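You operate a simulated robot arm through the tools that you are given. There is no shell and no other tool. Be economical: measure what you need, move in short steps, check, and stop when the job is done.

Carry out the task below with a simulated robot arm. There is one attempt and no reset: what you move stays moved.

TASK
Fold the teal towel on the board and put it in the middle counter drawer.
Fine: blue flap over and back first, then the grey flap; keep it folded and shut the drawer. Where these are worked on the way, their far stop is far enough and under half their travel is too little: middle counter drawer.

Only the result counts: the job must be done as asked and must still hold three seconds after the hand-in. Knocking over, shifting, dropping, spilling or breaking anything else fails it. Flat cloth is picked up by pressing the open fingertips on it (5 to 10 N) and closing them slowly along it; thin cloth reads only 2 to 8 mm in the jaws.

THE ROBOT
A 6-joint arm with a two-finger parallel gripper, fixed in place. Base frame: the origin is at the foot of the arm, x ahead of it, y to its left, z up. Lengths are in mm, angles in degrees, forces in N, time in s.
With the tool pointing down near the work surface it reaches from about 360 to 820 mm from the base axis. Its first joint turns from -166.0 to 166.0 degrees. Payload 3.91 kg.
Tool frame: the origin (TCP) lies between the finger pads and is the grasp point; the fingertips stand 30 mm ahead of it; z points along the fingers, y is the line along which they close. The gripper opens to 110 mm. The fingers are 20 mm wide and 10 mm thick; the gripper's body (48 by 112 mm) begins 55 mm behind the TCP.
Orientation is told as [roll, pitch, yaw] about the base's x, y, z axes, in that order, counted from this pose: with the fingers straight down and closing along the base's y, the tool's x points along the base's -x, its y along +y and its z along -z.

THE INTERFACE
- The arm moves only by the tool servo_tool. Its argument "increments" is a list of rows, each a list of 3 entries, a list of its own where there are three numbers: the shift along the tool's x, y, z in mm, then the turn, a rotation vector about the tool's x, y, z in degrees, then the opening, from 0 (shut) to 1 (fully open). In form: [[[tx, ty, tz], [ax, ay, az], claw], ...]. A call has 1 to 8 rows; each row is the pose to reach, as a shift and turn from the pose commanded when the call began, along the tool's axes at that moment. Rows are played at 5 a second. More than 50 mm and 8.6 degrees between two rows, or a gripper value outside its range, and nothing of the call is played. A pose out of reach is approached as far as the arm can. The call stops where the force on the tool passes 90 N (or 10 N more than at its start, if that is more) or the arm is blocked; 0.2 s more then pass. The fingers move at their own pace (about 45 mm/s each) and stop on an object; they squeeze with about 33 N. The grip force told is the motor's: it shows also when the fingers shut on nothing. Time passes only in rows, and 0.2 s behind the last, so rows that repeat a pose let the fingers close. It gives the time, the measured TCP pose, the force on the tool (base axes), the opening and the grip force at its end, in the units of the frame above (readings bear some noise), with the torque about the TCP (base axes, N m) and any sound that the robot's microphone picked up, and new pictures: "pictures" is both (left out), scene, wrist or none.
- Cameras (640 x 400 px; columns grow to the right, rows downward): "scene" is fixed at [59.9, 500.7, 1471.5]; the picture's right is [-0.57, -0.82, 0.00], its down [-0.55, 0.38, -0.74] and it looks along [0.61, -0.42, -0.67] (base axes); focal length 283 px, centre (320, 200). "wrist" rides on the gripper at [77, 7, -114] in the tool frame; the picture's right is [-0.09, 1.00, 0.00], its down [-0.80, -0.07, -0.59] and it looks along [-0.59, -0.05, 0.80] (tool axes); focal length 270 px, centre (320, 200). There is no depth. A picture from a camera that has moved, and an enlarged one, comes with that camera's place and axes in the base frame and with its lens. The place of the scene camera against the robot may be out by one fixed shift of up to 12 mm in any direction.
- raise_lower(by): slides the trunk up (or, below 0, down) by that many mm; the arm rides with it, the base frame stays. It gives what a move gives, with no picture.
- zoom(camera, box): a new picture of the part [left, top, right, bottom] of that camera's present view, enlarged. No time passes.
- close_job(): hands the job in; it is judged then, once.

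Go step by step. Nothing tells you positions but the pictures and the camera data: compare them with the known pose of the tool, close in by small moves and look again before you grip or let go. The budget is 120 turns and 200 pictures, counting those below and the enlarged ones. Unless the task says otherwise, let go and move clear before handing in, and close with one line.

The tools are called after "Request:" as name(argument=value, ...) on one line, values as JSON. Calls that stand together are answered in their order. servo_tool: Moves the arm, as the interface text tells. Its arguments: {"type":"object","properties":{"increments":{"type":"array"},"pictures":{"type":"string","enum":["both","scene","wrist","none"]}},"required":["increments"]} The other tools are called the same way: raise_lower (by) slides the trunk up or down; zoom (camera, box) takes an enlarged picture of a part of a camera's view; close_job () hands the job in.

At the start:

```text
clock: 0.0
ee_pos: [510.5, 148.6, 1221.6]
ee_rot: [0.0, 0.0, -0.1]
wrist_force: [0.4, 0.4, 0.0]
torque: [-0.01, -0.02, 0.02]
gripper_width: 110.2
gripper_force: 0.0
trunk travel left (down, up): [-575.0, 35.0]
```

scene: 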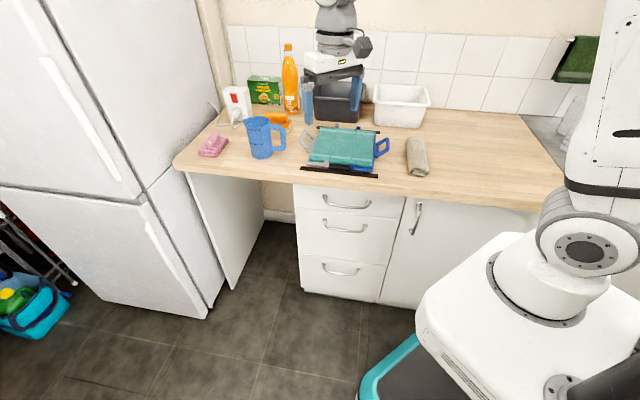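
wrist: 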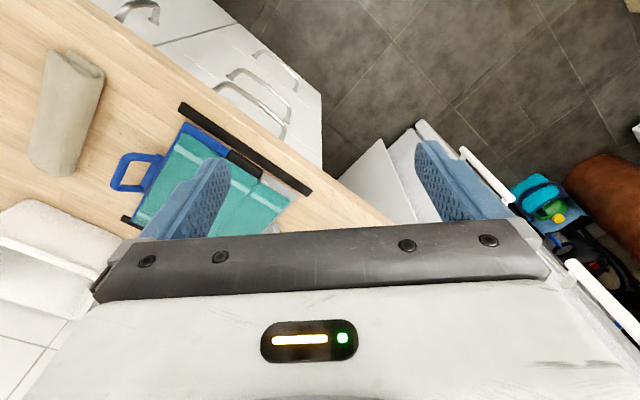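

I see the teal towel on a folding board with a grey handle at the left and a blue handle at the right, and three drawers below the counter. I'll zoom in to get the details.

Request:
zoom(camera="scene", box=[280, 100, 440, 200])

Request:
zoom(camera="scene", box=[270, 170, 470, 310])

Request:
zoom(camera="wrist", box=[90, 80, 350, 250])

```text
4.00 times, centred on (360, 150) of scene
camera zoom: at [59.9, 500.7, 1471.5], right [-0.57, -0.82, 0.0], down [-0.55, 0.38, -0.74], along [0.61, -0.42, -0.67], focal length 1130 px, centre (160, 400)
```

zoom: 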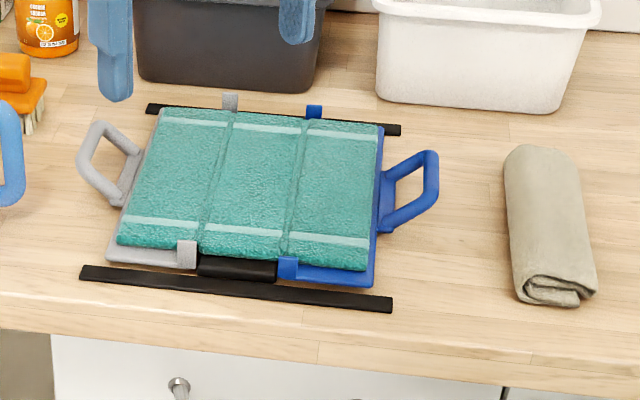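

```text
2.86 times, centred on (370, 240) of scene
camera zoom: at [59.9, 500.7, 1471.5], right [-0.57, -0.82, 0.0], down [-0.55, 0.38, -0.74], along [0.61, -0.42, -0.67], focal length 808 px, centre (177, 86)
```

zoom: 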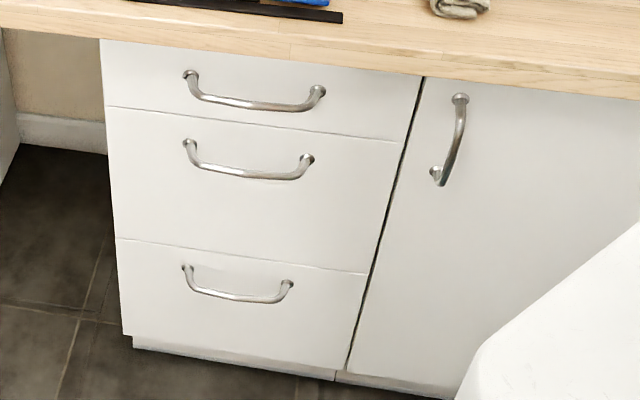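

```text
2.35 times, centred on (220, 165) of wrist
camera zoom: at [433.3, 155.8, 1334.8], right [0.09, 1.0, 0.0], down [0.8, -0.07, 0.59], along [0.59, -0.05, -0.8], focal length 636 px, centre (555, 282)
```

zoom: 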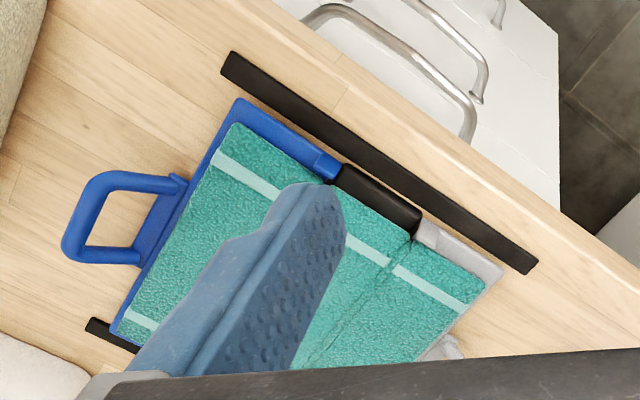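

The counter runs at about 45° to the base axes. I'll turn the tool to line up with it and look down on the board.

Request:
servo_tool(increments=[[[-12, -12, 0], [0, 0, 7.5], 1], [[-24, -24, 0], [0, 0, 15], 1], [[-36, -36, 0], [0, 0, 22.5], 1], [[-48, -48, 0], [0, 0, 30], 1], [[-60, -60, 0], [0, 0, 37.5], 1], [[-70, -70, 0], [0, 0, 45], 1], [[-70, -70, 0], [0, 0, 45], 1]])

```text
clock: 1.6
ee_pos: [580.9, 77.8, 1220.2]
ee_rot: [0.0, 0.1, -44.9]
wrist_force: [-0.1, -0.1, -0.5]
torque: [-0.01, 0.02, 0.04]
gripper_width: 110.0
gripper_force: 0.0
trunk travel left (down, up): [-575.0, 35.0]
camera wrist: at [530.9, 138.2, 1334.6], right [0.77, 0.64, 0.0], down [0.52, -0.62, 0.59], along [0.38, -0.46, -0.8], focal length 270 px, centre (320, 200)
```

scene: 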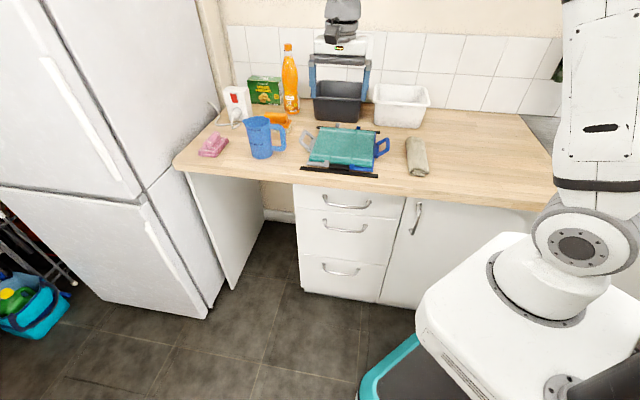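
wrist: 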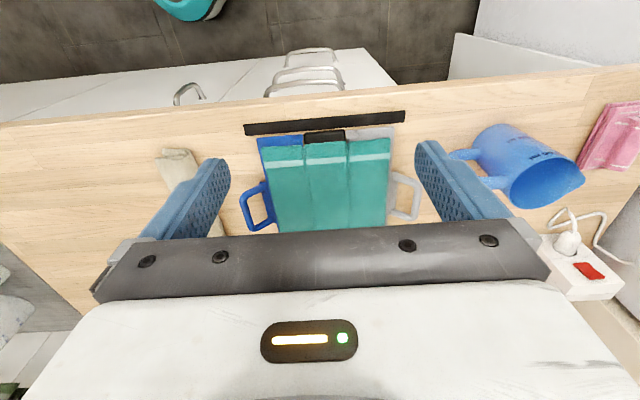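

Request:
zoom(camera="wrist", box=[220, 40, 440, 240])

```text
2.00 times, centred on (330, 140) of wrist
camera zoom: at [530.9, 138.2, 1334.6], right [0.77, 0.64, 0.0], down [0.52, -0.62, 0.59], along [0.38, -0.46, -0.8], focal length 541 px, centre (300, 320)
```

zoom: 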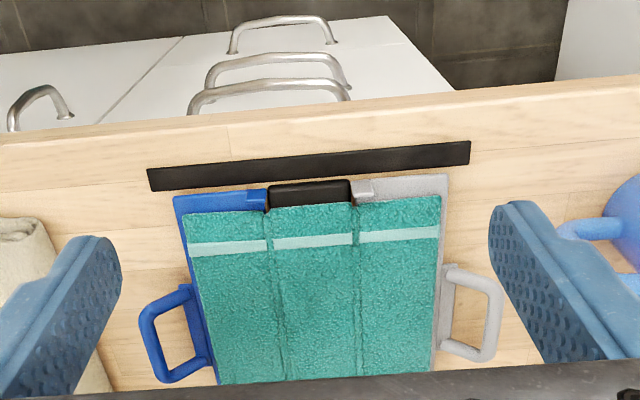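

The counter top is near z≈920, with the counter edge at v≈393 in a counter-aligned frame (u along the counter to the left, v into it). I'm moving over the blue handle for a closer look.

Request:
servo_tool(increments=[[[-26, -22, 25], [0, 0, 0], 1], [[-52, -44, 55], [0, 0, 0], 1], [[-78, -66, 85], [0, 0, 0], 1], [[-104, -88, 115], [0, 0, 0], 1], [[-130, -110, 145], [0, 0, 0], 1], [[-156, -132, 175], [0, 0, 0], 1], [[-184, -156, 200], [0, 0, 0], 1], [[-184, -156, 200], [0, 0, 0], 1]])

```text
clock: 3.4
ee_pos: [601.0, -162.1, 1019.1]
ee_rot: [0.0, 0.1, -44.9]
wrist_force: [-0.7, 0.3, -0.5]
torque: [-0.03, -0.03, -0.02]
gripper_width: 110.0
gripper_force: 0.1
trunk travel left (down, up): [-575.0, 35.0]
camera wrist: at [550.2, -103.2, 1133.3], right [0.77, 0.64, 0.0], down [0.52, -0.62, 0.59], along [0.38, -0.46, -0.8], focal length 270 px, centre (320, 200)
```

scene: 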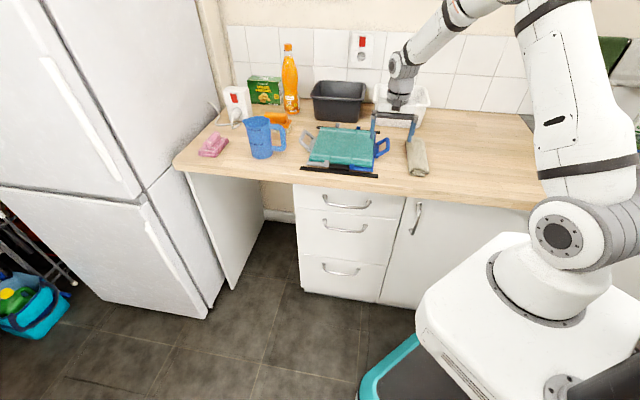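
wrist: 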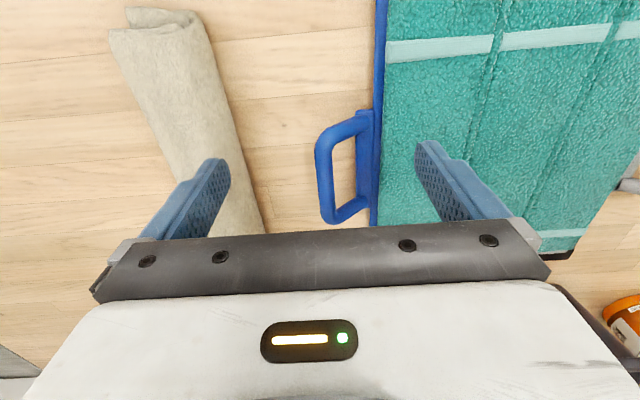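

The blue handle bar sits near u≈307, v≈579, z≈949. I'll narrow the jaws and hover over it to check.

Request:
servo_tool(increments=[[[-20, -3, 0], [0, 0, 0], 0.4], [[-39, -3, 20], [0, 0, 0], 0.24], [[-39, -3, 30], [0, 0, 0], 0.24], [[-39, -3, 30], [0, 0, 0], 0.24]], pictures="wrist")

```text
clock: 4.4
ee_pos: [626.7, -192.1, 990.8]
ee_rot: [0.0, 0.1, -44.9]
wrist_force: [-0.1, 0.1, -0.9]
torque: [0.02, -0.01, 0.01]
gripper_width: 26.4
gripper_force: 0.0
trunk travel left (down, up): [-575.0, 35.0]
camera wrist: at [576.0, -132.3, 1104.5], right [0.77, 0.64, 0.0], down [0.52, -0.62, 0.59], along [0.38, -0.46, -0.8], focal length 270 px, centre (320, 200)
```

wrist: 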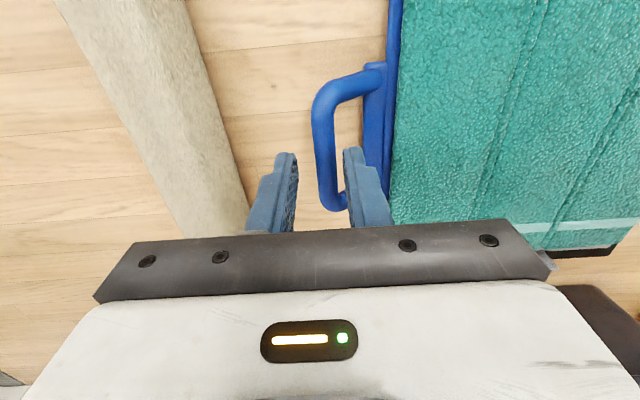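

Request:
servo_tool(increments=[[[0, 0.5, 8], [0, 0, 0], 0.2], [[0, 0.5, 16], [0, 0, 0], 0.2], [[0, 0.5, 24], [0, 0, 0], 0.2], [[0, 0.5, 30], [0, 0, 0], 0.2]], pictures="wrist")

```text
clock: 5.4
ee_pos: [627.1, -191.3, 960.0]
ee_rot: [0.1, 0.0, -45.0]
wrist_force: [-0.7, 0.9, 0.7]
torque: [0.01, 0.01, -0.02]
gripper_width: 21.9
gripper_force: 0.1
trunk travel left (down, up): [-575.0, 35.0]
camera wrist: at [576.7, -132.0, 1074.8], right [0.77, 0.64, 0.0], down [0.52, -0.62, 0.59], along [0.38, -0.46, -0.8], focal length 270 px, centre (320, 200)
```

wrist: 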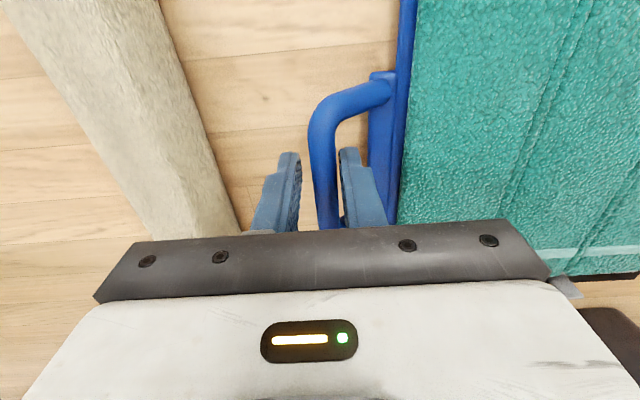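

Both fingers straddle the bar, so I'm closing on it.

Request:
servo_tool(increments=[[[0, 0.5, 30], [0, 0, 0], 0.1], [[0, 0.5, 30], [0, 0, 0], 0.05], [[0, 0.5, 30], [0, 0, 0], 0.0], [[0, 0.5, 30], [0, 0, 0], 0.0]], pictures="none")

```text
clock: 6.4
ee_pos: [627.5, -190.5, 940.1]
ee_rot: [0.4, -0.7, -44.9]
wrist_force: [6.2, 7.9, 66.3]
torque: [0.27, 1.29, -0.17]
gripper_width: 13.5
gripper_force: 33.4
trunk travel left (down, up): [-575.0, 35.0]
```

I mistakenly repeated the downward shift, so the tips are pressing on the counter. I'll relieve that at once, and from now on treat rows as relative to the call's start pose.

Request:
servo_tool(increments=[[[0, 0, -6], [0, 0, 0], 0.0], [[0, 0, -12], [0, 0, 0], 0.0], [[0, 0, -14], [0, 0, 0], 0.0]], pictures="both")

```text
clock: 7.2
ee_pos: [627.7, -190.0, 942.8]
ee_rot: [-0.2, 0.3, -45.0]
wrist_force: [8.1, -0.7, 0.4]
torque: [0.61, 0.75, -0.46]
gripper_width: 13.4
gripper_force: 32.9
trunk travel left (down, up): [-575.0, 35.0]
camera wrist: at [576.8, -130.9, 1056.1], right [0.77, 0.64, 0.0], down [0.52, -0.62, 0.59], along [0.38, -0.45, -0.81], focal length 270 px, centre (320, 200)
```

scene: 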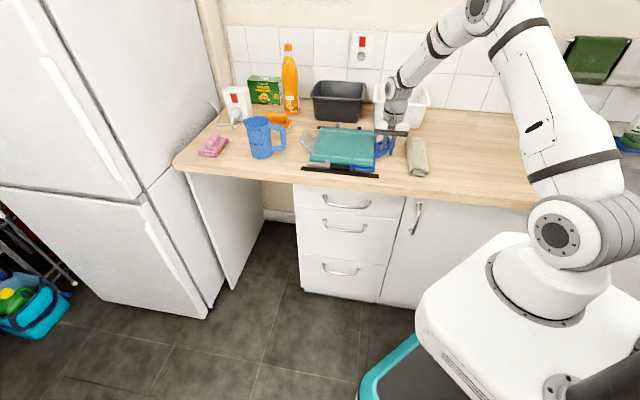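
wrist: 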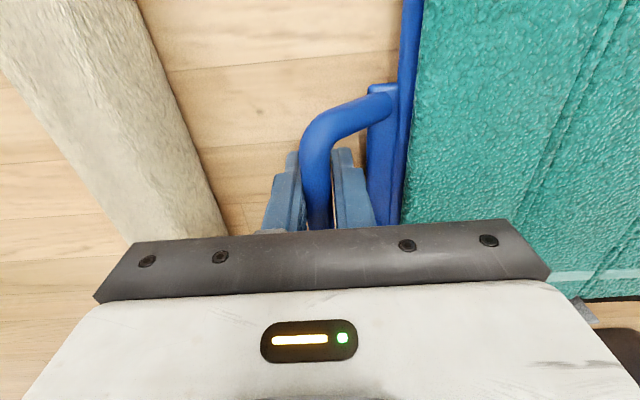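

Now regrip higher so the bar sits closer to the fingertips, leaving clearance once the flap is turned over.

Request:
servo_tool(increments=[[[0, 0, 0], [0, 0, 0], 0.18], [[0, 0, -10], [0, 0, 0], 0.18], [[0, 0, -22], [0, 0, 0], 0.18], [[0, 0, -22], [0, 0, 0], 0.08], [[0, 0, -22], [0, 0, 0], 0.0], [[0, 0, -22], [0, 0, 0], 0.0]], pictures="wrist")

```text
clock: 8.6
ee_pos: [628.3, -190.9, 967.2]
ee_rot: [-0.1, 0.1, -45.0]
wrist_force: [-1.7, 0.1, 1.0]
torque: [0.2, 0.29, -0.42]
gripper_width: 13.3
gripper_force: 33.3
trunk travel left (down, up): [-575.0, 35.0]
camera wrist: at [576.7, -131.5, 1080.8], right [0.77, 0.64, 0.0], down [0.52, -0.62, 0.59], along [0.38, -0.46, -0.8], focal length 270 px, centre (320, 200)
```

wrist: 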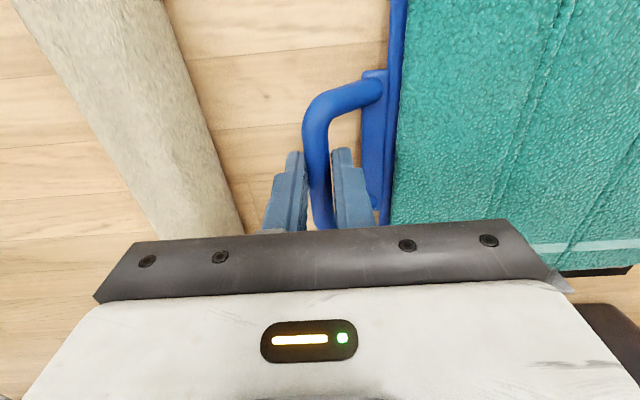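

Request:
servo_tool(increments=[[[0, 2.5, -10], [0, 0, 0], 0], [[0, 6, -20], [0, 0, 0], 0], [[0, 10.5, -30], [0, 0, 0], 0], [[0, 15.6, -39.4], [0, 0, 0], 0], [[0, 21.5, -48.3], [0, 0, 0], 0], [[0, 28.3, -56.5], [0, 0, 0], 0]])

```text
clock: 10.0
ee_pos: [645.3, -172.4, 1025.9]
ee_rot: [0.3, -0.1, -45.0]
wrist_force: [-10.4, -17.3, 14.0]
torque: [-0.57, 0.1, -0.12]
gripper_width: 13.4
gripper_force: 33.1
trunk travel left (down, up): [-575.0, 35.0]
camera wrist: at [594.6, -113.2, 1139.3], right [0.77, 0.64, 0.0], down [0.51, -0.62, 0.6], along [0.38, -0.46, -0.8], focal length 270 px, centre (320, 200)
```

scene: 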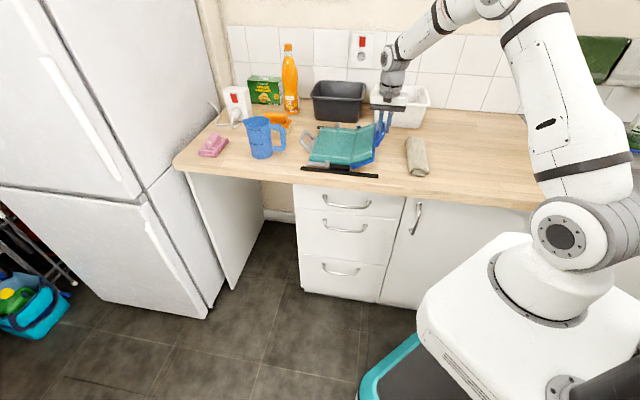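
wrist: 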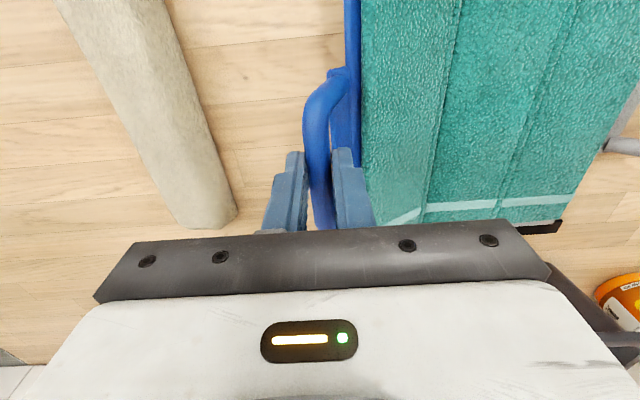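

Request:
servo_tool(increments=[[[0, 4.5, -11], [0, 0, 0], 0], [[0, 13, -19.6], [0, 0, 0], 0], [[0, 22, -26], [0, 0, 0], 0], [[0, 31.4, -31.4], [0, 0, 0], 0], [[0, 41, -36.5], [0, 0, 0], 0], [[0, 51.1, -40.9], [0, 0, 0], 0]])

```text
clock: 11.4
ee_pos: [682.8, -134.1, 1065.2]
ee_rot: [0.1, 0.0, -44.9]
wrist_force: [0.1, 0.0, -0.3]
torque: [-0.04, 0.02, 0.1]
gripper_width: 13.6
gripper_force: 33.2
trunk travel left (down, up): [-575.0, 35.0]
camera wrist: at [633.2, -74.5, 1178.4], right [0.77, 0.64, 0.0], down [0.52, -0.62, 0.59], along [0.38, -0.46, -0.8], focal length 270 px, centre (320, 200)
```

scene: 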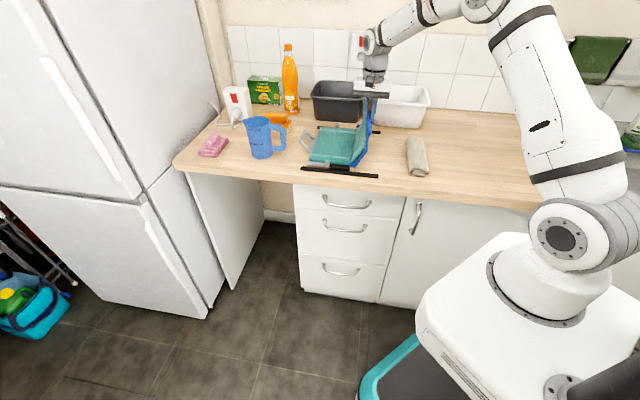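
wrist: 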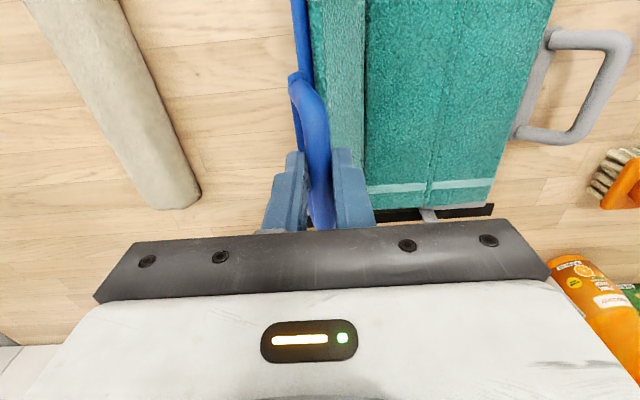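

Request:
servo_tool(increments=[[[0, 21, -6], [0, 0, 0], 0], [[0, 42.8, -8.2], [0, 0, 0], 0], [[0, 64.6, -6.6], [0, 0, 0], 0], [[0, 85.9, -1.2], [0, 0, 0], 0], [[0, 105.9, 7.8], [0, 0, 0], 0], [[0, 115, 13.6], [0, 0, 0], 0], [[0, 124, 20.1], [0, 0, 0], 0]])

```text
clock: 13.0
ee_pos: [769.9, -48.0, 1046.9]
ee_rot: [0.2, 0.0, -44.9]
wrist_force: [-8.3, -10.8, 18.9]
torque: [-0.39, -0.11, -0.05]
gripper_width: 13.5
gripper_force: 33.3
trunk travel left (down, up): [-575.0, 35.0]
camera wrist: at [718.9, 11.8, 1160.2], right [0.77, 0.64, 0.0], down [0.51, -0.62, 0.6], along [0.39, -0.45, -0.8], focal length 270 px, centre (320, 200)
```

scene: 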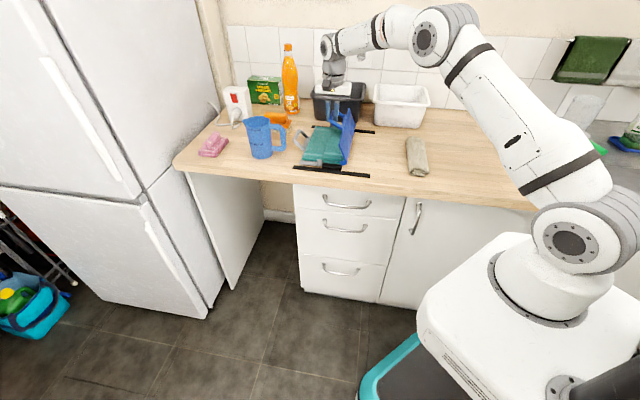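
wrist: 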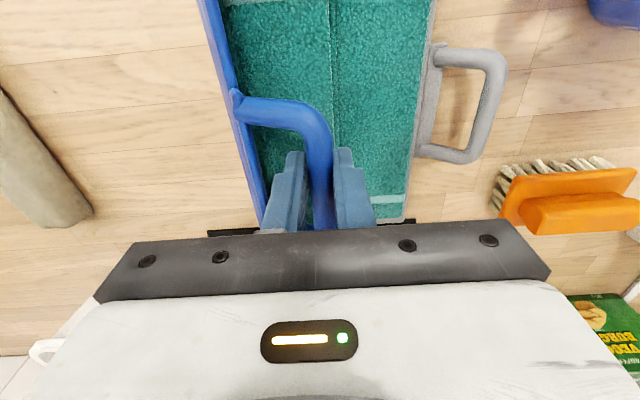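

Request:
servo_tool(increments=[[[0, 8, 7.4], [0, 0, 0], 0], [[0, 15.7, 15.2], [0, 0, 0], 0], [[0, 22.4, 24], [0, 0, 0], 0], [[0, 28.5, 33], [0, 0, 0], 0], [[0, 33.6, 43], [0, 0, 0], 0], [[0, 38, 52.7], [0, 0, 0], 0]])

```text
clock: 14.4
ee_pos: [796.0, -19.7, 992.8]
ee_rot: [0.1, 0.0, -45.1]
wrist_force: [-8.7, -8.8, 7.7]
torque: [0.43, -0.36, -0.19]
gripper_width: 13.8
gripper_force: 33.2
trunk travel left (down, up): [-575.0, 35.0]
camera wrist: at [744.5, 38.8, 1106.0], right [0.77, 0.64, 0.0], down [0.52, -0.62, 0.59], along [0.38, -0.45, -0.8], focal length 270 px, centre (320, 200)
```

scene: 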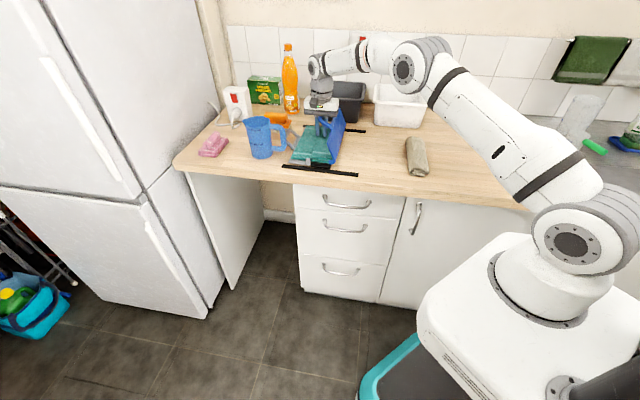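
wrist: 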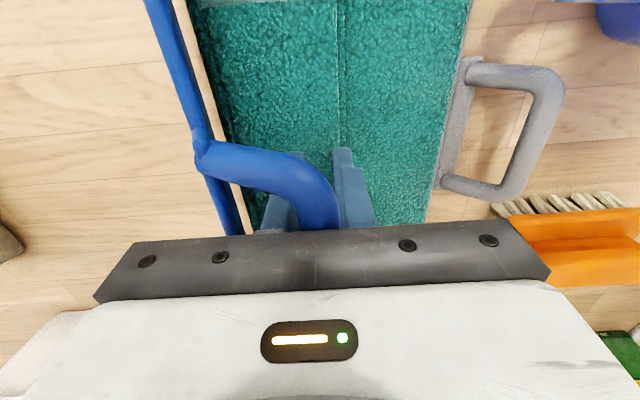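

The black bars look as if they have slid sideways, so I'm zooming in to check before going on.

Request:
zoom(camera="scene", box=[260, 80, 420, 180])

Request:
zoom(camera="wrist", box=[120, 0, 600, 240])

```text
4.00 times, centred on (340, 130) of scene
camera zoom: at [59.9, 500.7, 1471.5], right [-0.57, -0.82, 0.0], down [-0.55, 0.38, -0.74], along [0.61, -0.42, -0.67], focal length 1130 px, centre (240, 480)
```

zoom: 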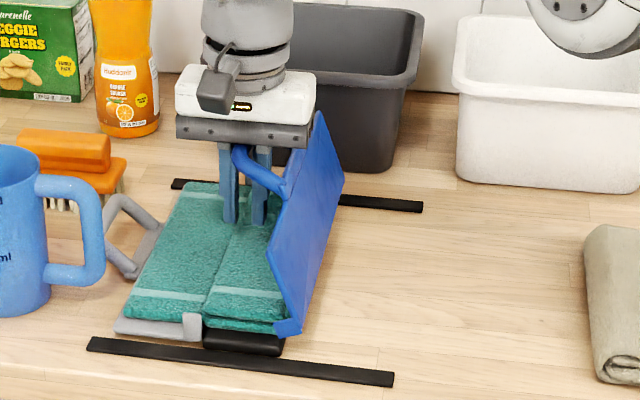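

```text
1.33 times, centred on (360, 120) of wrist
camera zoom: at [744.5, 38.8, 1106.0], right [0.77, 0.64, 0.0], down [0.52, -0.62, 0.59], along [0.38, -0.45, -0.8], focal length 360 px, centre (267, 307)
```

zoom: 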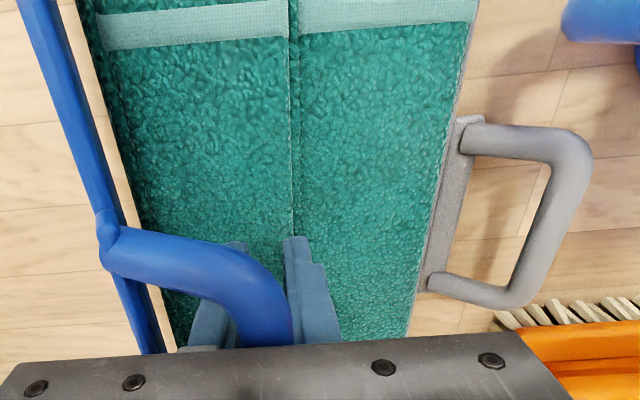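

The blue third is folded onto the centre, and the flap stopped at about 106°; pushing past that slid the board about 63 mm along the counter. I'll regrip near the fingertips, swing the flap back, and later pull the board home.

Request:
servo_tool(increments=[[[0, 0, 0], [0, 0, 0], 0.2], [[0, 0, 0], [0, 0, 0], 0.2], [[0, 0, -12], [0, 0, 0], 0.2], [[0, 0, -25], [0, 0, 0], 0.2], [[0, 0, -37], [0, 0, 0], 0.2], [[0, 0, -37], [0, 0, 0], 0.2]])

Request:
zoom(camera="scene", box=[260, 80, 420, 180])

```text
clock: 15.8
ee_pos: [797.1, -19.5, 1028.4]
ee_rot: [0.0, 0.0, -44.9]
wrist_force: [0.8, 0.3, 0.5]
torque: [-0.03, 0.01, -0.01]
gripper_width: 21.9
gripper_force: 0.2
trunk travel left (down, up): [-575.0, 35.0]
camera wrist: at [747.9, 39.7, 1141.8], right [0.77, 0.64, 0.0], down [0.52, -0.62, 0.59], along [0.38, -0.46, -0.8], focal length 270 px, centre (320, 200)
```

scene: 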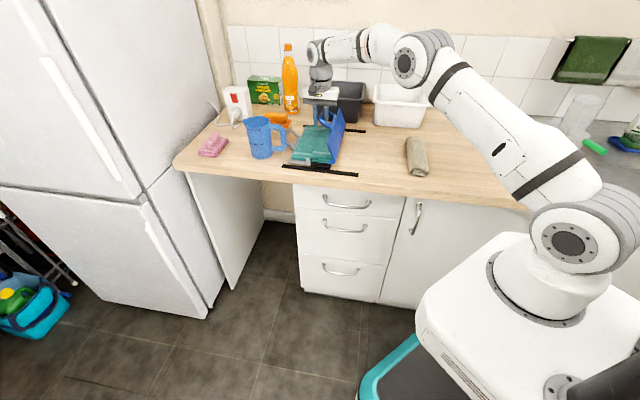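
wrist: 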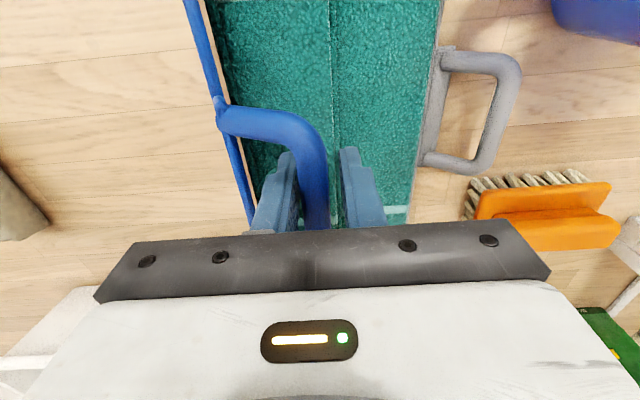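

```text
4.00 times, centred on (340, 130) of scene
camera zoom: at [59.9, 500.7, 1471.5], right [-0.57, -0.82, 0.0], down [-0.55, 0.38, -0.74], along [0.61, -0.42, -0.67], focal length 1130 px, centre (240, 480)
```

zoom: 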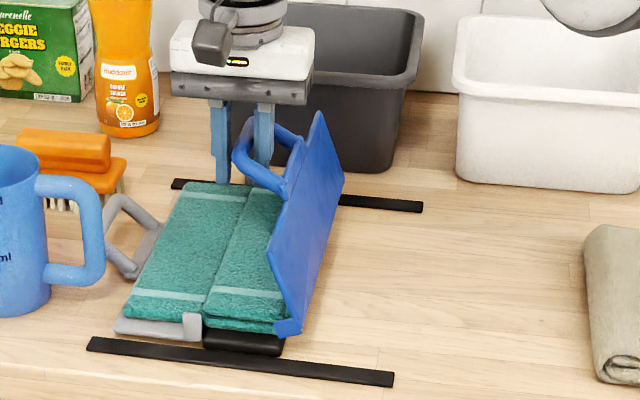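

Request:
servo_tool(increments=[[[0, 0, -15], [0, 0, 0], 0.2], [[0, 0, -15], [0, 0, 0], 0.08], [[0, 0, -15], [0, 0, 0], 0.0], [[0, 0, -15], [0, 0, 0], 0.0], [[0, -9, -19], [0, 0, 0], 0.0], [[0, -19, -23], [0, 0, 0], 0.0], [[0, -29, -26], [0, 0, 0], 0.0], [[0, -40, -27], [0, 0, 0], 0.0]])

Request:
zoom(camera="scene", box=[260, 80, 420, 180])

```text
clock: 17.6
ee_pos: [769.2, -46.6, 1056.7]
ee_rot: [0.2, 0.0, -44.9]
wrist_force: [-0.3, 0.7, 7.0]
torque: [0.32, 0.34, -0.26]
gripper_width: 13.5
gripper_force: 32.9
trunk travel left (down, up): [-575.0, 35.0]
camera wrist: at [718.8, 11.5, 1171.0], right [0.77, 0.64, 0.0], down [0.52, -0.62, 0.6], along [0.38, -0.46, -0.8], focal length 270 px, centre (320, 200)
```

scene: 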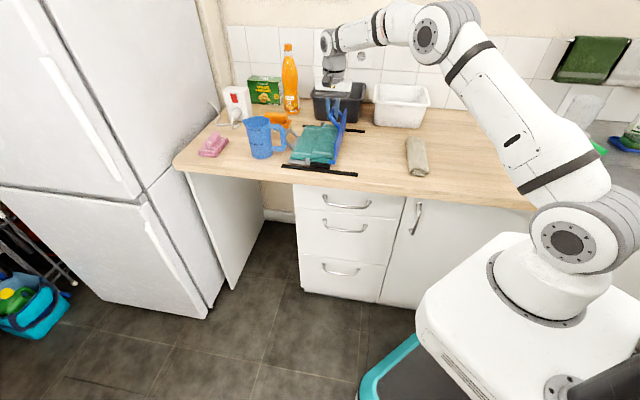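
wrist: 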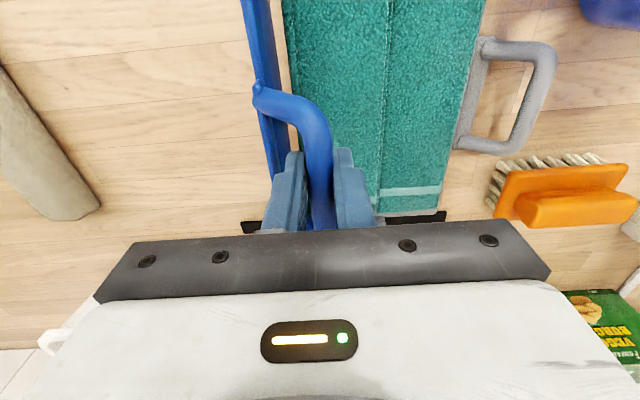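

```text
4.00 times, centred on (340, 130) of scene
camera zoom: at [59.9, 500.7, 1471.5], right [-0.57, -0.82, 0.0], down [-0.55, 0.38, -0.74], along [0.61, -0.42, -0.67], focal length 1130 px, centre (240, 480)
```

zoom: 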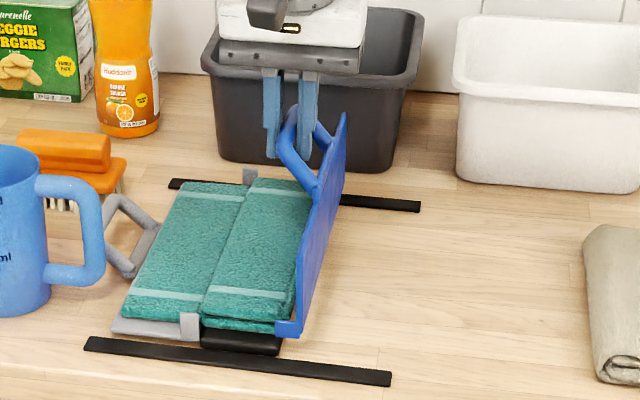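

Request:
servo_tool(increments=[[[0, -21, -1], [0, 0, 0], 0.0], [[0, -42, 2], [0, 0, 0], 0.0], [[0, -63, 9], [0, 0, 0], 0.0], [[0, -72, 13.5], [0, 0, 0], 0.0], [[0, -81, 19], [0, 0, 0], 0.0], [[0, -90, 25], [0, 0, 0], 0.0], [[0, -98, 32], [0, 0, 0], 0.0]])

Request:
zoom(camera="scene", box=[260, 80, 420, 180])

```text
clock: 19.2
ee_pos: [700.1, -116.4, 1022.5]
ee_rot: [0.1, 0.0, -45.0]
wrist_force: [-5.8, 3.7, 0.7]
torque: [0.4, 0.34, -0.45]
gripper_width: 13.4
gripper_force: 32.8
trunk travel left (down, up): [-575.0, 35.0]
camera wrist: at [649.4, -57.0, 1136.8], right [0.77, 0.64, 0.0], down [0.52, -0.62, 0.59], along [0.38, -0.46, -0.8], focal length 270 px, centre (320, 200)
```

scene: 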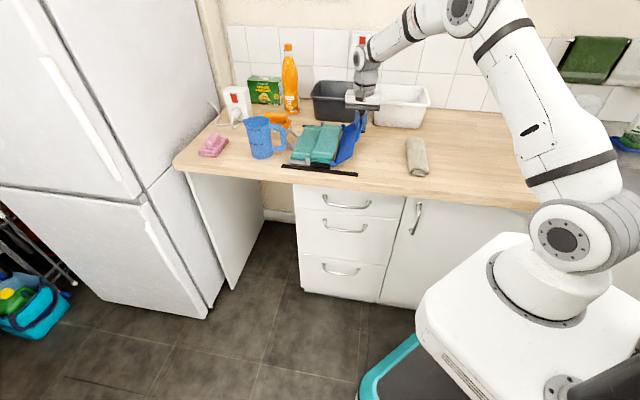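
wrist: 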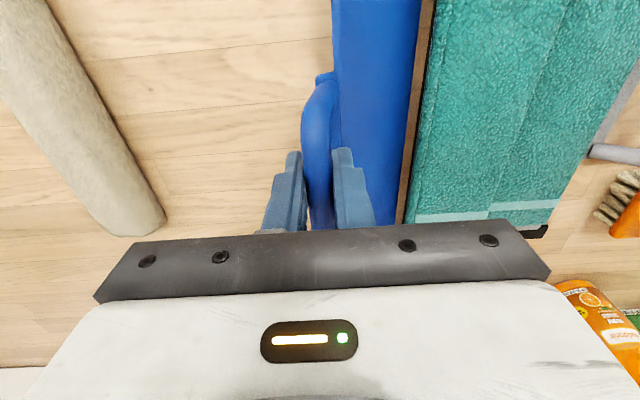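

```text
4.00 times, centred on (340, 130) of scene
camera zoom: at [59.9, 500.7, 1471.5], right [-0.57, -0.82, 0.0], down [-0.55, 0.38, -0.74], along [0.61, -0.42, -0.67], focal length 1130 px, centre (240, 480)
```

zoom: 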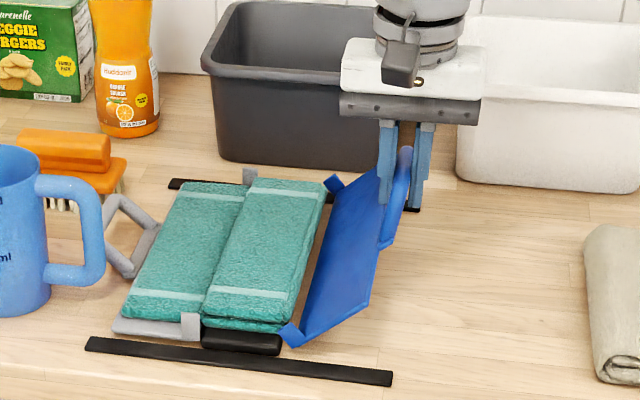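

Request:
servo_tool(increments=[[[0, -7, 7], [0, 0, 0], 0.0], [[0, -14, 16], [0, 0, 0], 0.0], [[0, -20, 25], [0, 0, 0], 0.0], [[0, -26, 34], [0, 0, 0], 0.0], [[0, -30, 43], [0, 0, 0], 0.0], [[0, -34, 53], [0, 0, 0], 0.0]])

Request:
zoom(camera="scene", box=[260, 80, 420, 180])

```text
clock: 20.6
ee_pos: [676.1, -140.5, 970.0]
ee_rot: [0.0, 0.1, -44.9]
wrist_force: [-0.8, 4.5, 0.8]
torque: [0.29, 0.15, -0.6]
gripper_width: 13.4
gripper_force: 33.1
trunk travel left (down, up): [-575.0, 35.0]
camera wrist: at [626.1, -81.7, 1083.8], right [0.77, 0.64, 0.0], down [0.52, -0.62, 0.59], along [0.38, -0.46, -0.8], focal length 270 px, centre (320, 200)
```

scene: 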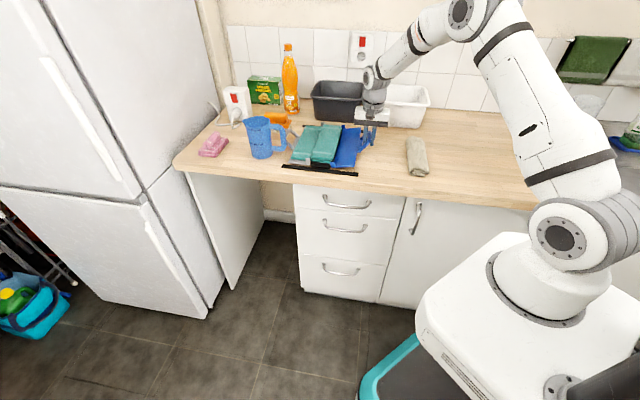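
wrist: 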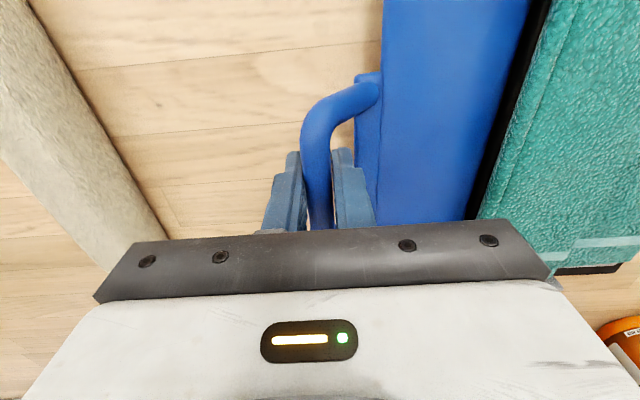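

```text
4.00 times, centred on (340, 130) of scene
camera zoom: at [59.9, 500.7, 1471.5], right [-0.57, -0.82, 0.0], down [-0.55, 0.38, -0.74], along [0.61, -0.42, -0.67], focal length 1130 px, centre (240, 480)
```

zoom: 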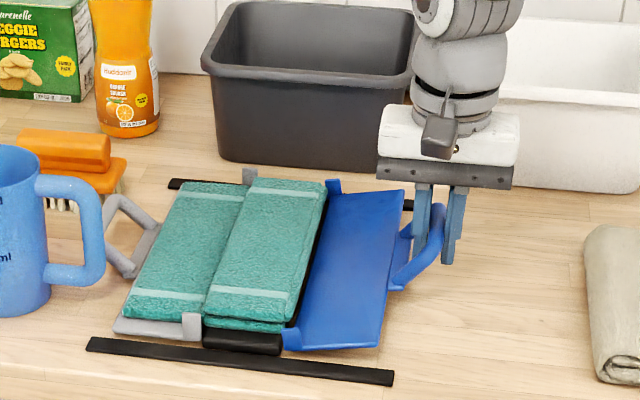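

The blue fold is done and the flap is nearly flat. I'll lower the last bit and draw the board back home by the handle.

Request:
servo_tool(increments=[[[0, -1, 4], [0, 0, 0], 0.0], [[0, -10, 5], [0, 0, 0], 0.0], [[0, -20, 5], [0, 0, 0], 0.0], [[0, -30, 5], [0, 0, 0], 0.0], [[0, -42, 5], [0, 0, 0], 0.0], [[0, -54, 5], [0, 0, 0], 0.0], [[0, -66, 5], [0, 0, 0], 0.0], [[0, -71, 5], [0, 0, 0], 0.0]])

Request:
zoom(camera="scene", box=[280, 100, 440, 200])

```text
clock: 22.4
ee_pos: [626.6, -191.0, 964.3]
ee_rot: [-0.1, 0.0, -44.9]
wrist_force: [6.1, 5.4, -0.3]
torque: [0.0, 0.01, 0.03]
gripper_width: 13.3
gripper_force: 32.9
trunk travel left (down, up): [-575.0, 35.0]
camera wrist: at [576.5, -132.6, 1078.5], right [0.77, 0.64, 0.0], down [0.52, -0.62, 0.59], along [0.38, -0.46, -0.8], focal length 270 px, centre (320, 200)
```

scene: 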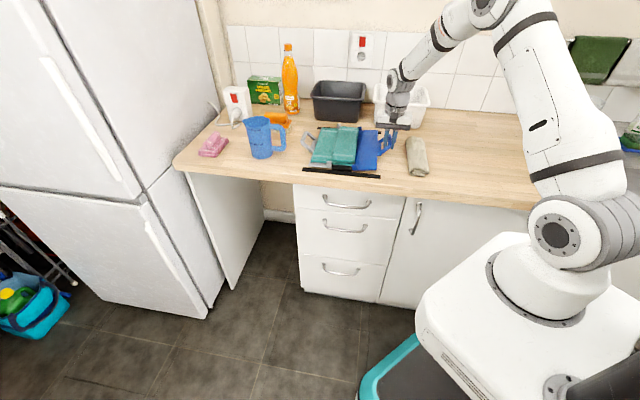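
wrist: 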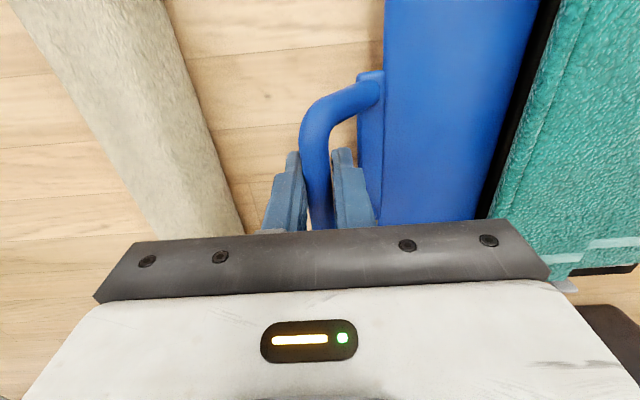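

```text
4.00 times, centred on (360, 150) of scene
camera zoom: at [59.9, 500.7, 1471.5], right [-0.57, -0.82, 0.0], down [-0.55, 0.38, -0.74], along [0.61, -0.42, -0.67], focal length 1130 px, centre (160, 400)
```

zoom: 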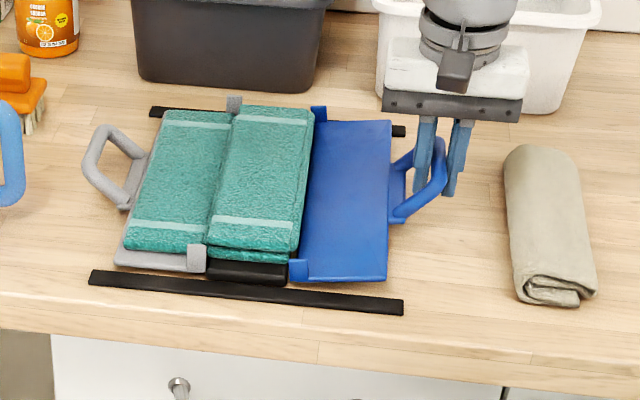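

The board is back within about 8 mm of its start, with the towel's blue third folded in. I'll release, raise and cross to the grey handle.

Request:
servo_tool(increments=[[[0, 0, 0], [0, 0, 0], 0.2], [[0, 0, 0], [0, 0, 0], 0.2], [[0, 0, -40], [0, 0, 0], 0.2], [[0, 0, -80], [0, 0, 0], 0.25]], pictures="none")

Request:
servo_tool(increments=[[[9, 42, 0], [0, 0, 0], 0.25], [[19, 84, 0], [0, 0, 0], 0.25], [[30, 126, 0], [0, 0, 0], 0.25], [[30, 168, 0], [0, 0, 0], 0.25], [[30, 210, 0], [0, 0, 0], 0.25], [[30, 252, 0], [0, 0, 0], 0.25], [[30, 285, 0], [0, 0, 0], 0.25], [[30, 295, 15], [0, 0, 0], 0.25]])

```text
clock: 23.4
ee_pos: [625.9, -191.5, 1046.9]
ee_rot: [-0.1, 0.0, -45.0]
wrist_force: [-0.6, -0.5, -1.0]
torque: [0.0, 0.03, 0.01]
gripper_width: 27.5
gripper_force: 0.1
trunk travel left (down, up): [-575.0, 35.0]
```

```text
clock: 25.2
ee_pos: [814.0, 38.8, 1031.0]
ee_rot: [0.0, 0.0, -45.0]
wrist_force: [-0.7, 0.4, -0.2]
torque: [0.02, 0.0, -0.04]
gripper_width: 27.3
gripper_force: 0.1
trunk travel left (down, up): [-575.0, 35.0]
camera wrist: at [763.4, 97.6, 1144.3], right [0.77, 0.64, 0.0], down [0.52, -0.62, 0.59], along [0.38, -0.46, -0.8], focal length 270 px, centre (320, 200)
```

scene: 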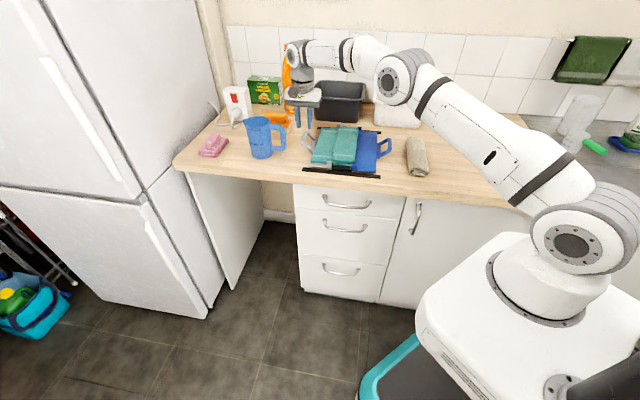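
wrist: 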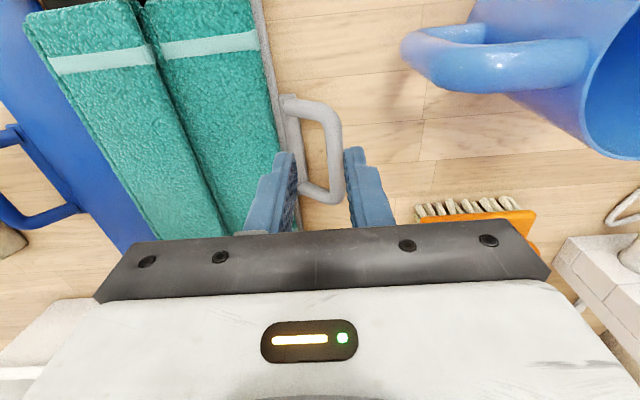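

Request:
servo_tool(increments=[[[-10, 9, 12], [0, 0, 0], 0.2], [[-20, 9, 24], [0, 0, 0], 0.2], [[-20, 9, 30], [0, 0, 0], 0.2]], pictures="wrist")

```text
clock: 26.0
ee_pos: [831.7, 31.2, 999.6]
ee_rot: [-0.1, 0.0, -45.0]
wrist_force: [0.8, 0.7, -0.2]
torque: [-0.03, 0.02, 0.01]
gripper_width: 22.1
gripper_force: 0.1
trunk travel left (down, up): [-575.0, 35.0]
camera wrist: at [781.3, 89.2, 1113.6], right [0.77, 0.64, 0.0], down [0.52, -0.62, 0.59], along [0.38, -0.46, -0.8], focal length 270 px, centre (320, 200)
```

wrist: 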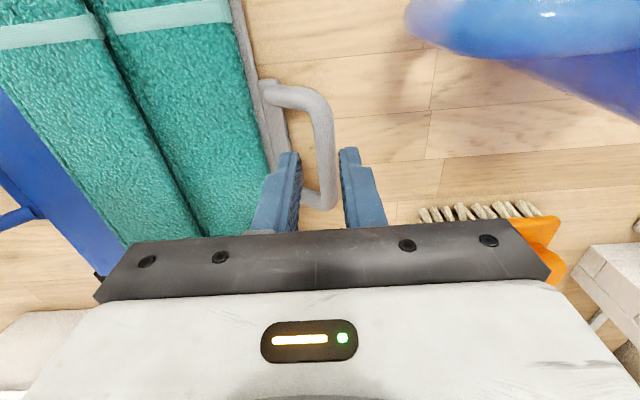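

Request:
servo_tool(increments=[[[0, 3, 8], [0, 0, 0], 0.2], [[0, 3, 16], [0, 0, 0], 0.2], [[0, 3, 24], [0, 0, 0], 0.2], [[0, 3, 32], [0, 0, 0], 0.2], [[0, 3, 32], [0, 0, 0], 0.2]], pictures="wrist")

```text
clock: 27.2
ee_pos: [832.7, 32.4, 967.0]
ee_rot: [0.0, 0.0, -45.0]
wrist_force: [-0.8, -0.4, 0.1]
torque: [0.0, -0.01, 0.0]
gripper_width: 22.1
gripper_force: 0.1
out of reach, approached as far as the arm can: row 1, 2, 3, 4, 5
trunk travel left (down, up): [-575.0, 35.0]
camera wrist: at [782.4, 91.8, 1081.8], right [0.77, 0.64, 0.0], down [0.52, -0.62, 0.59], along [0.38, -0.46, -0.8], focal length 270 px, centre (320, 200)
```

wrist: 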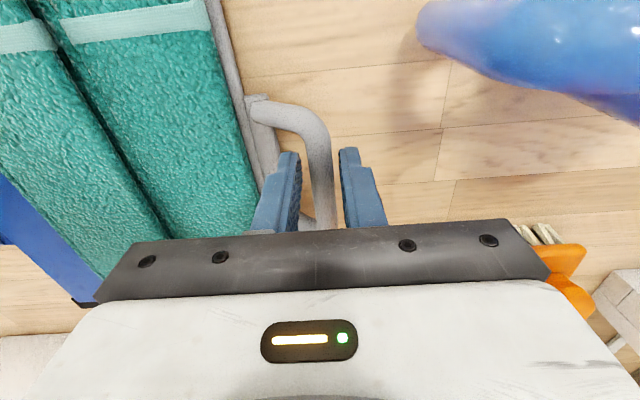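

Request:
servo_tool(increments=[[[0, 0, 0], [0, 0, 0], 0.1], [[0, 0, 0], [0, 0, 0], 0.0], [[0, 0, 0], [0, 0, 0], 0.0]], pictures="wrist")

```text
clock: 28.0
ee_pos: [832.7, 31.8, 967.9]
ee_rot: [-0.1, 0.0, -44.9]
wrist_force: [-1.7, -1.3, -0.1]
torque: [-0.01, 0.03, 0.71]
gripper_width: 13.8
gripper_force: 32.6
trunk travel left (down, up): [-575.0, 35.0]
camera wrist: at [782.4, 91.7, 1081.8], right [0.77, 0.64, 0.0], down [0.52, -0.62, 0.59], along [0.38, -0.46, -0.8], focal length 270 px, centre (320, 200)
```

wrist: 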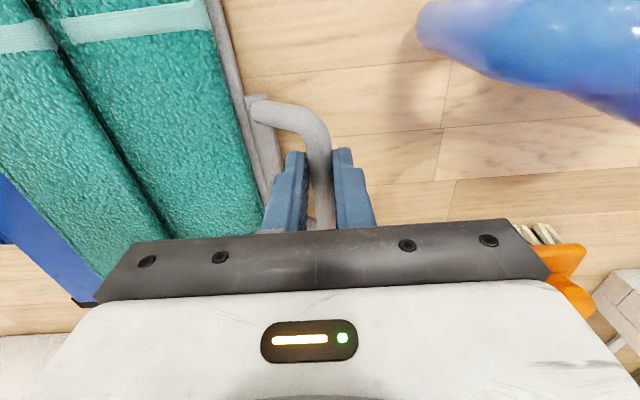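

Request:
servo_tool(increments=[[[0, -2.5, -11], [0, 0, 0], 0], [[0, -5.4, -21.3], [0, 0, 0], 0], [[0, -9.5, -31.5], [0, 0, 0], 0], [[0, -14.4, -41.3], [0, 0, 0], 0], [[0, -20, -50.5], [0, 0, 0], 0], [[0, -26.7, -59.4], [0, 0, 0], 0], [[0, -34, -67.6], [0, 0, 0], 0], [[0, -41.9, -75.1], [0, 0, 0], 0]])

```text
clock: 29.8
ee_pos: [803.9, 3.7, 1047.0]
ee_rot: [0.1, -0.3, -45.0]
wrist_force: [19.4, 9.0, 20.8]
torque: [0.03, -0.59, 0.44]
gripper_width: 13.6
gripper_force: 33.2
trunk travel left (down, up): [-575.0, 35.0]
camera wrist: at [752.7, 63.3, 1159.7], right [0.77, 0.64, 0.0], down [0.51, -0.62, 0.6], along [0.39, -0.46, -0.8], focal length 270 px, centre (320, 200)
```

scene: 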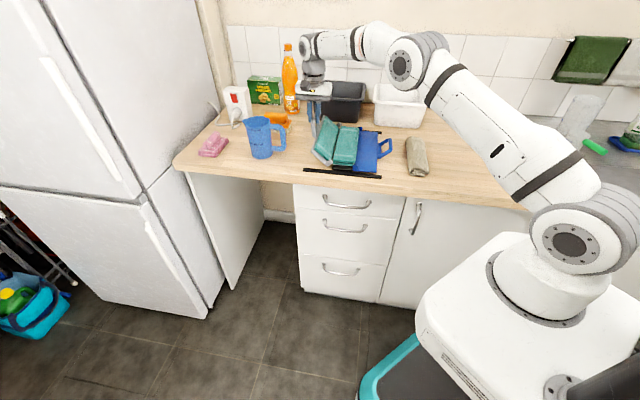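
wrist: 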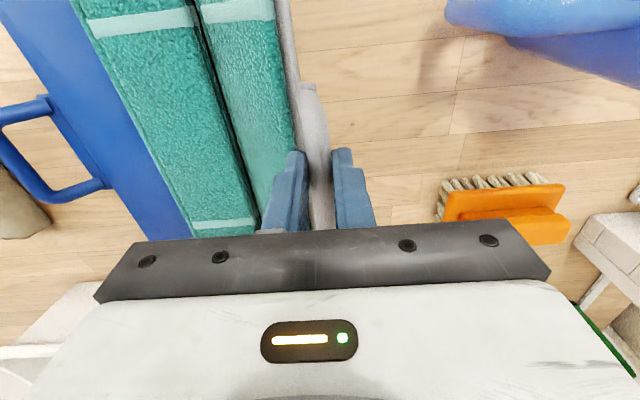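

Request:
servo_tool(increments=[[[0, -7.2, -8.7], [0, 0, 0], 0], [[0, -16.6, -14.9], [0, 0, 0], 0], [[0, -26.5, -20.5], [0, 0, 0], 0], [[0, -36.7, -24.6], [0, 0, 0], 0], [[0, -58.1, -30.6], [0, 0, 0], 0], [[0, -69, -32.3], [0, 0, 0], 0], [[0, -80.3, -32.9], [0, 0, 0], 0]])

Request:
zoom(camera="scene", box=[280, 100, 440, 200])

```text
clock: 31.4
ee_pos: [745.7, -54.2, 1073.8]
ee_rot: [-0.2, 0.1, -44.8]
wrist_force: [1.8, -2.3, 0.4]
torque: [-0.21, -0.03, 0.17]
gripper_width: 13.4
gripper_force: 33.2
trunk travel left (down, up): [-575.0, 35.0]
camera wrist: at [695.9, 5.6, 1187.8], right [0.77, 0.64, 0.0], down [0.52, -0.62, 0.59], along [0.38, -0.46, -0.81], focal length 270 px, centre (320, 200)
```

scene: 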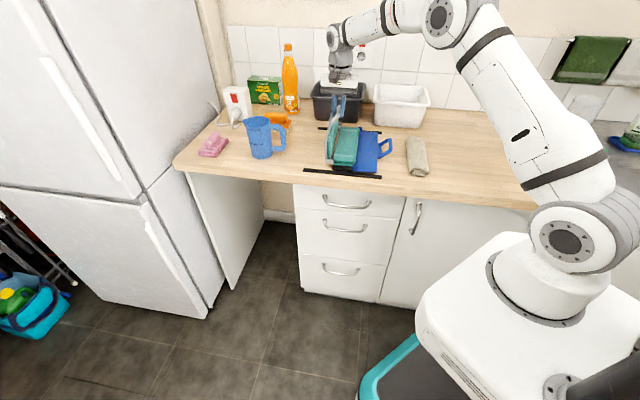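
wrist: 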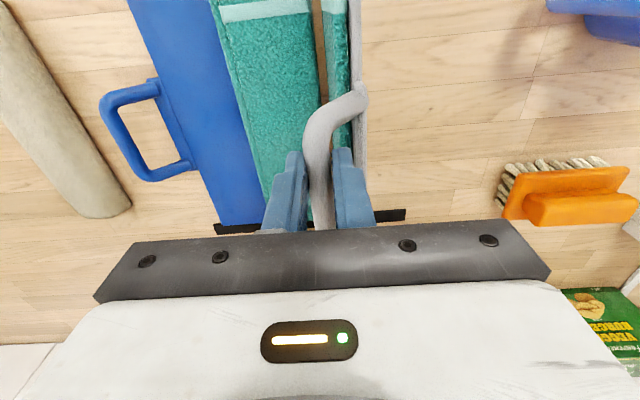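

```text
4.00 times, centred on (360, 150) of scene
camera zoom: at [59.9, 500.7, 1471.5], right [-0.57, -0.82, 0.0], down [-0.55, 0.38, -0.74], along [0.61, -0.42, -0.67], focal length 1130 px, centre (160, 400)
```

zoom: 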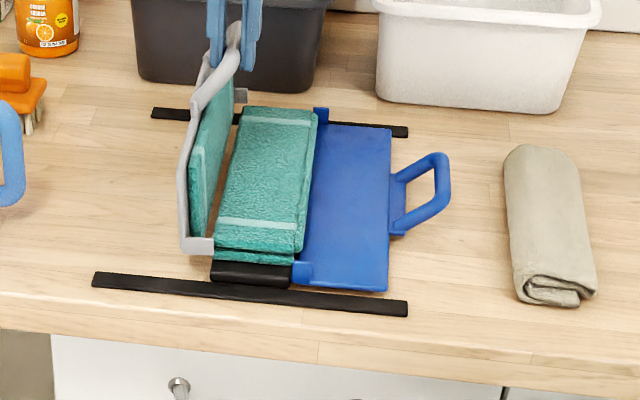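

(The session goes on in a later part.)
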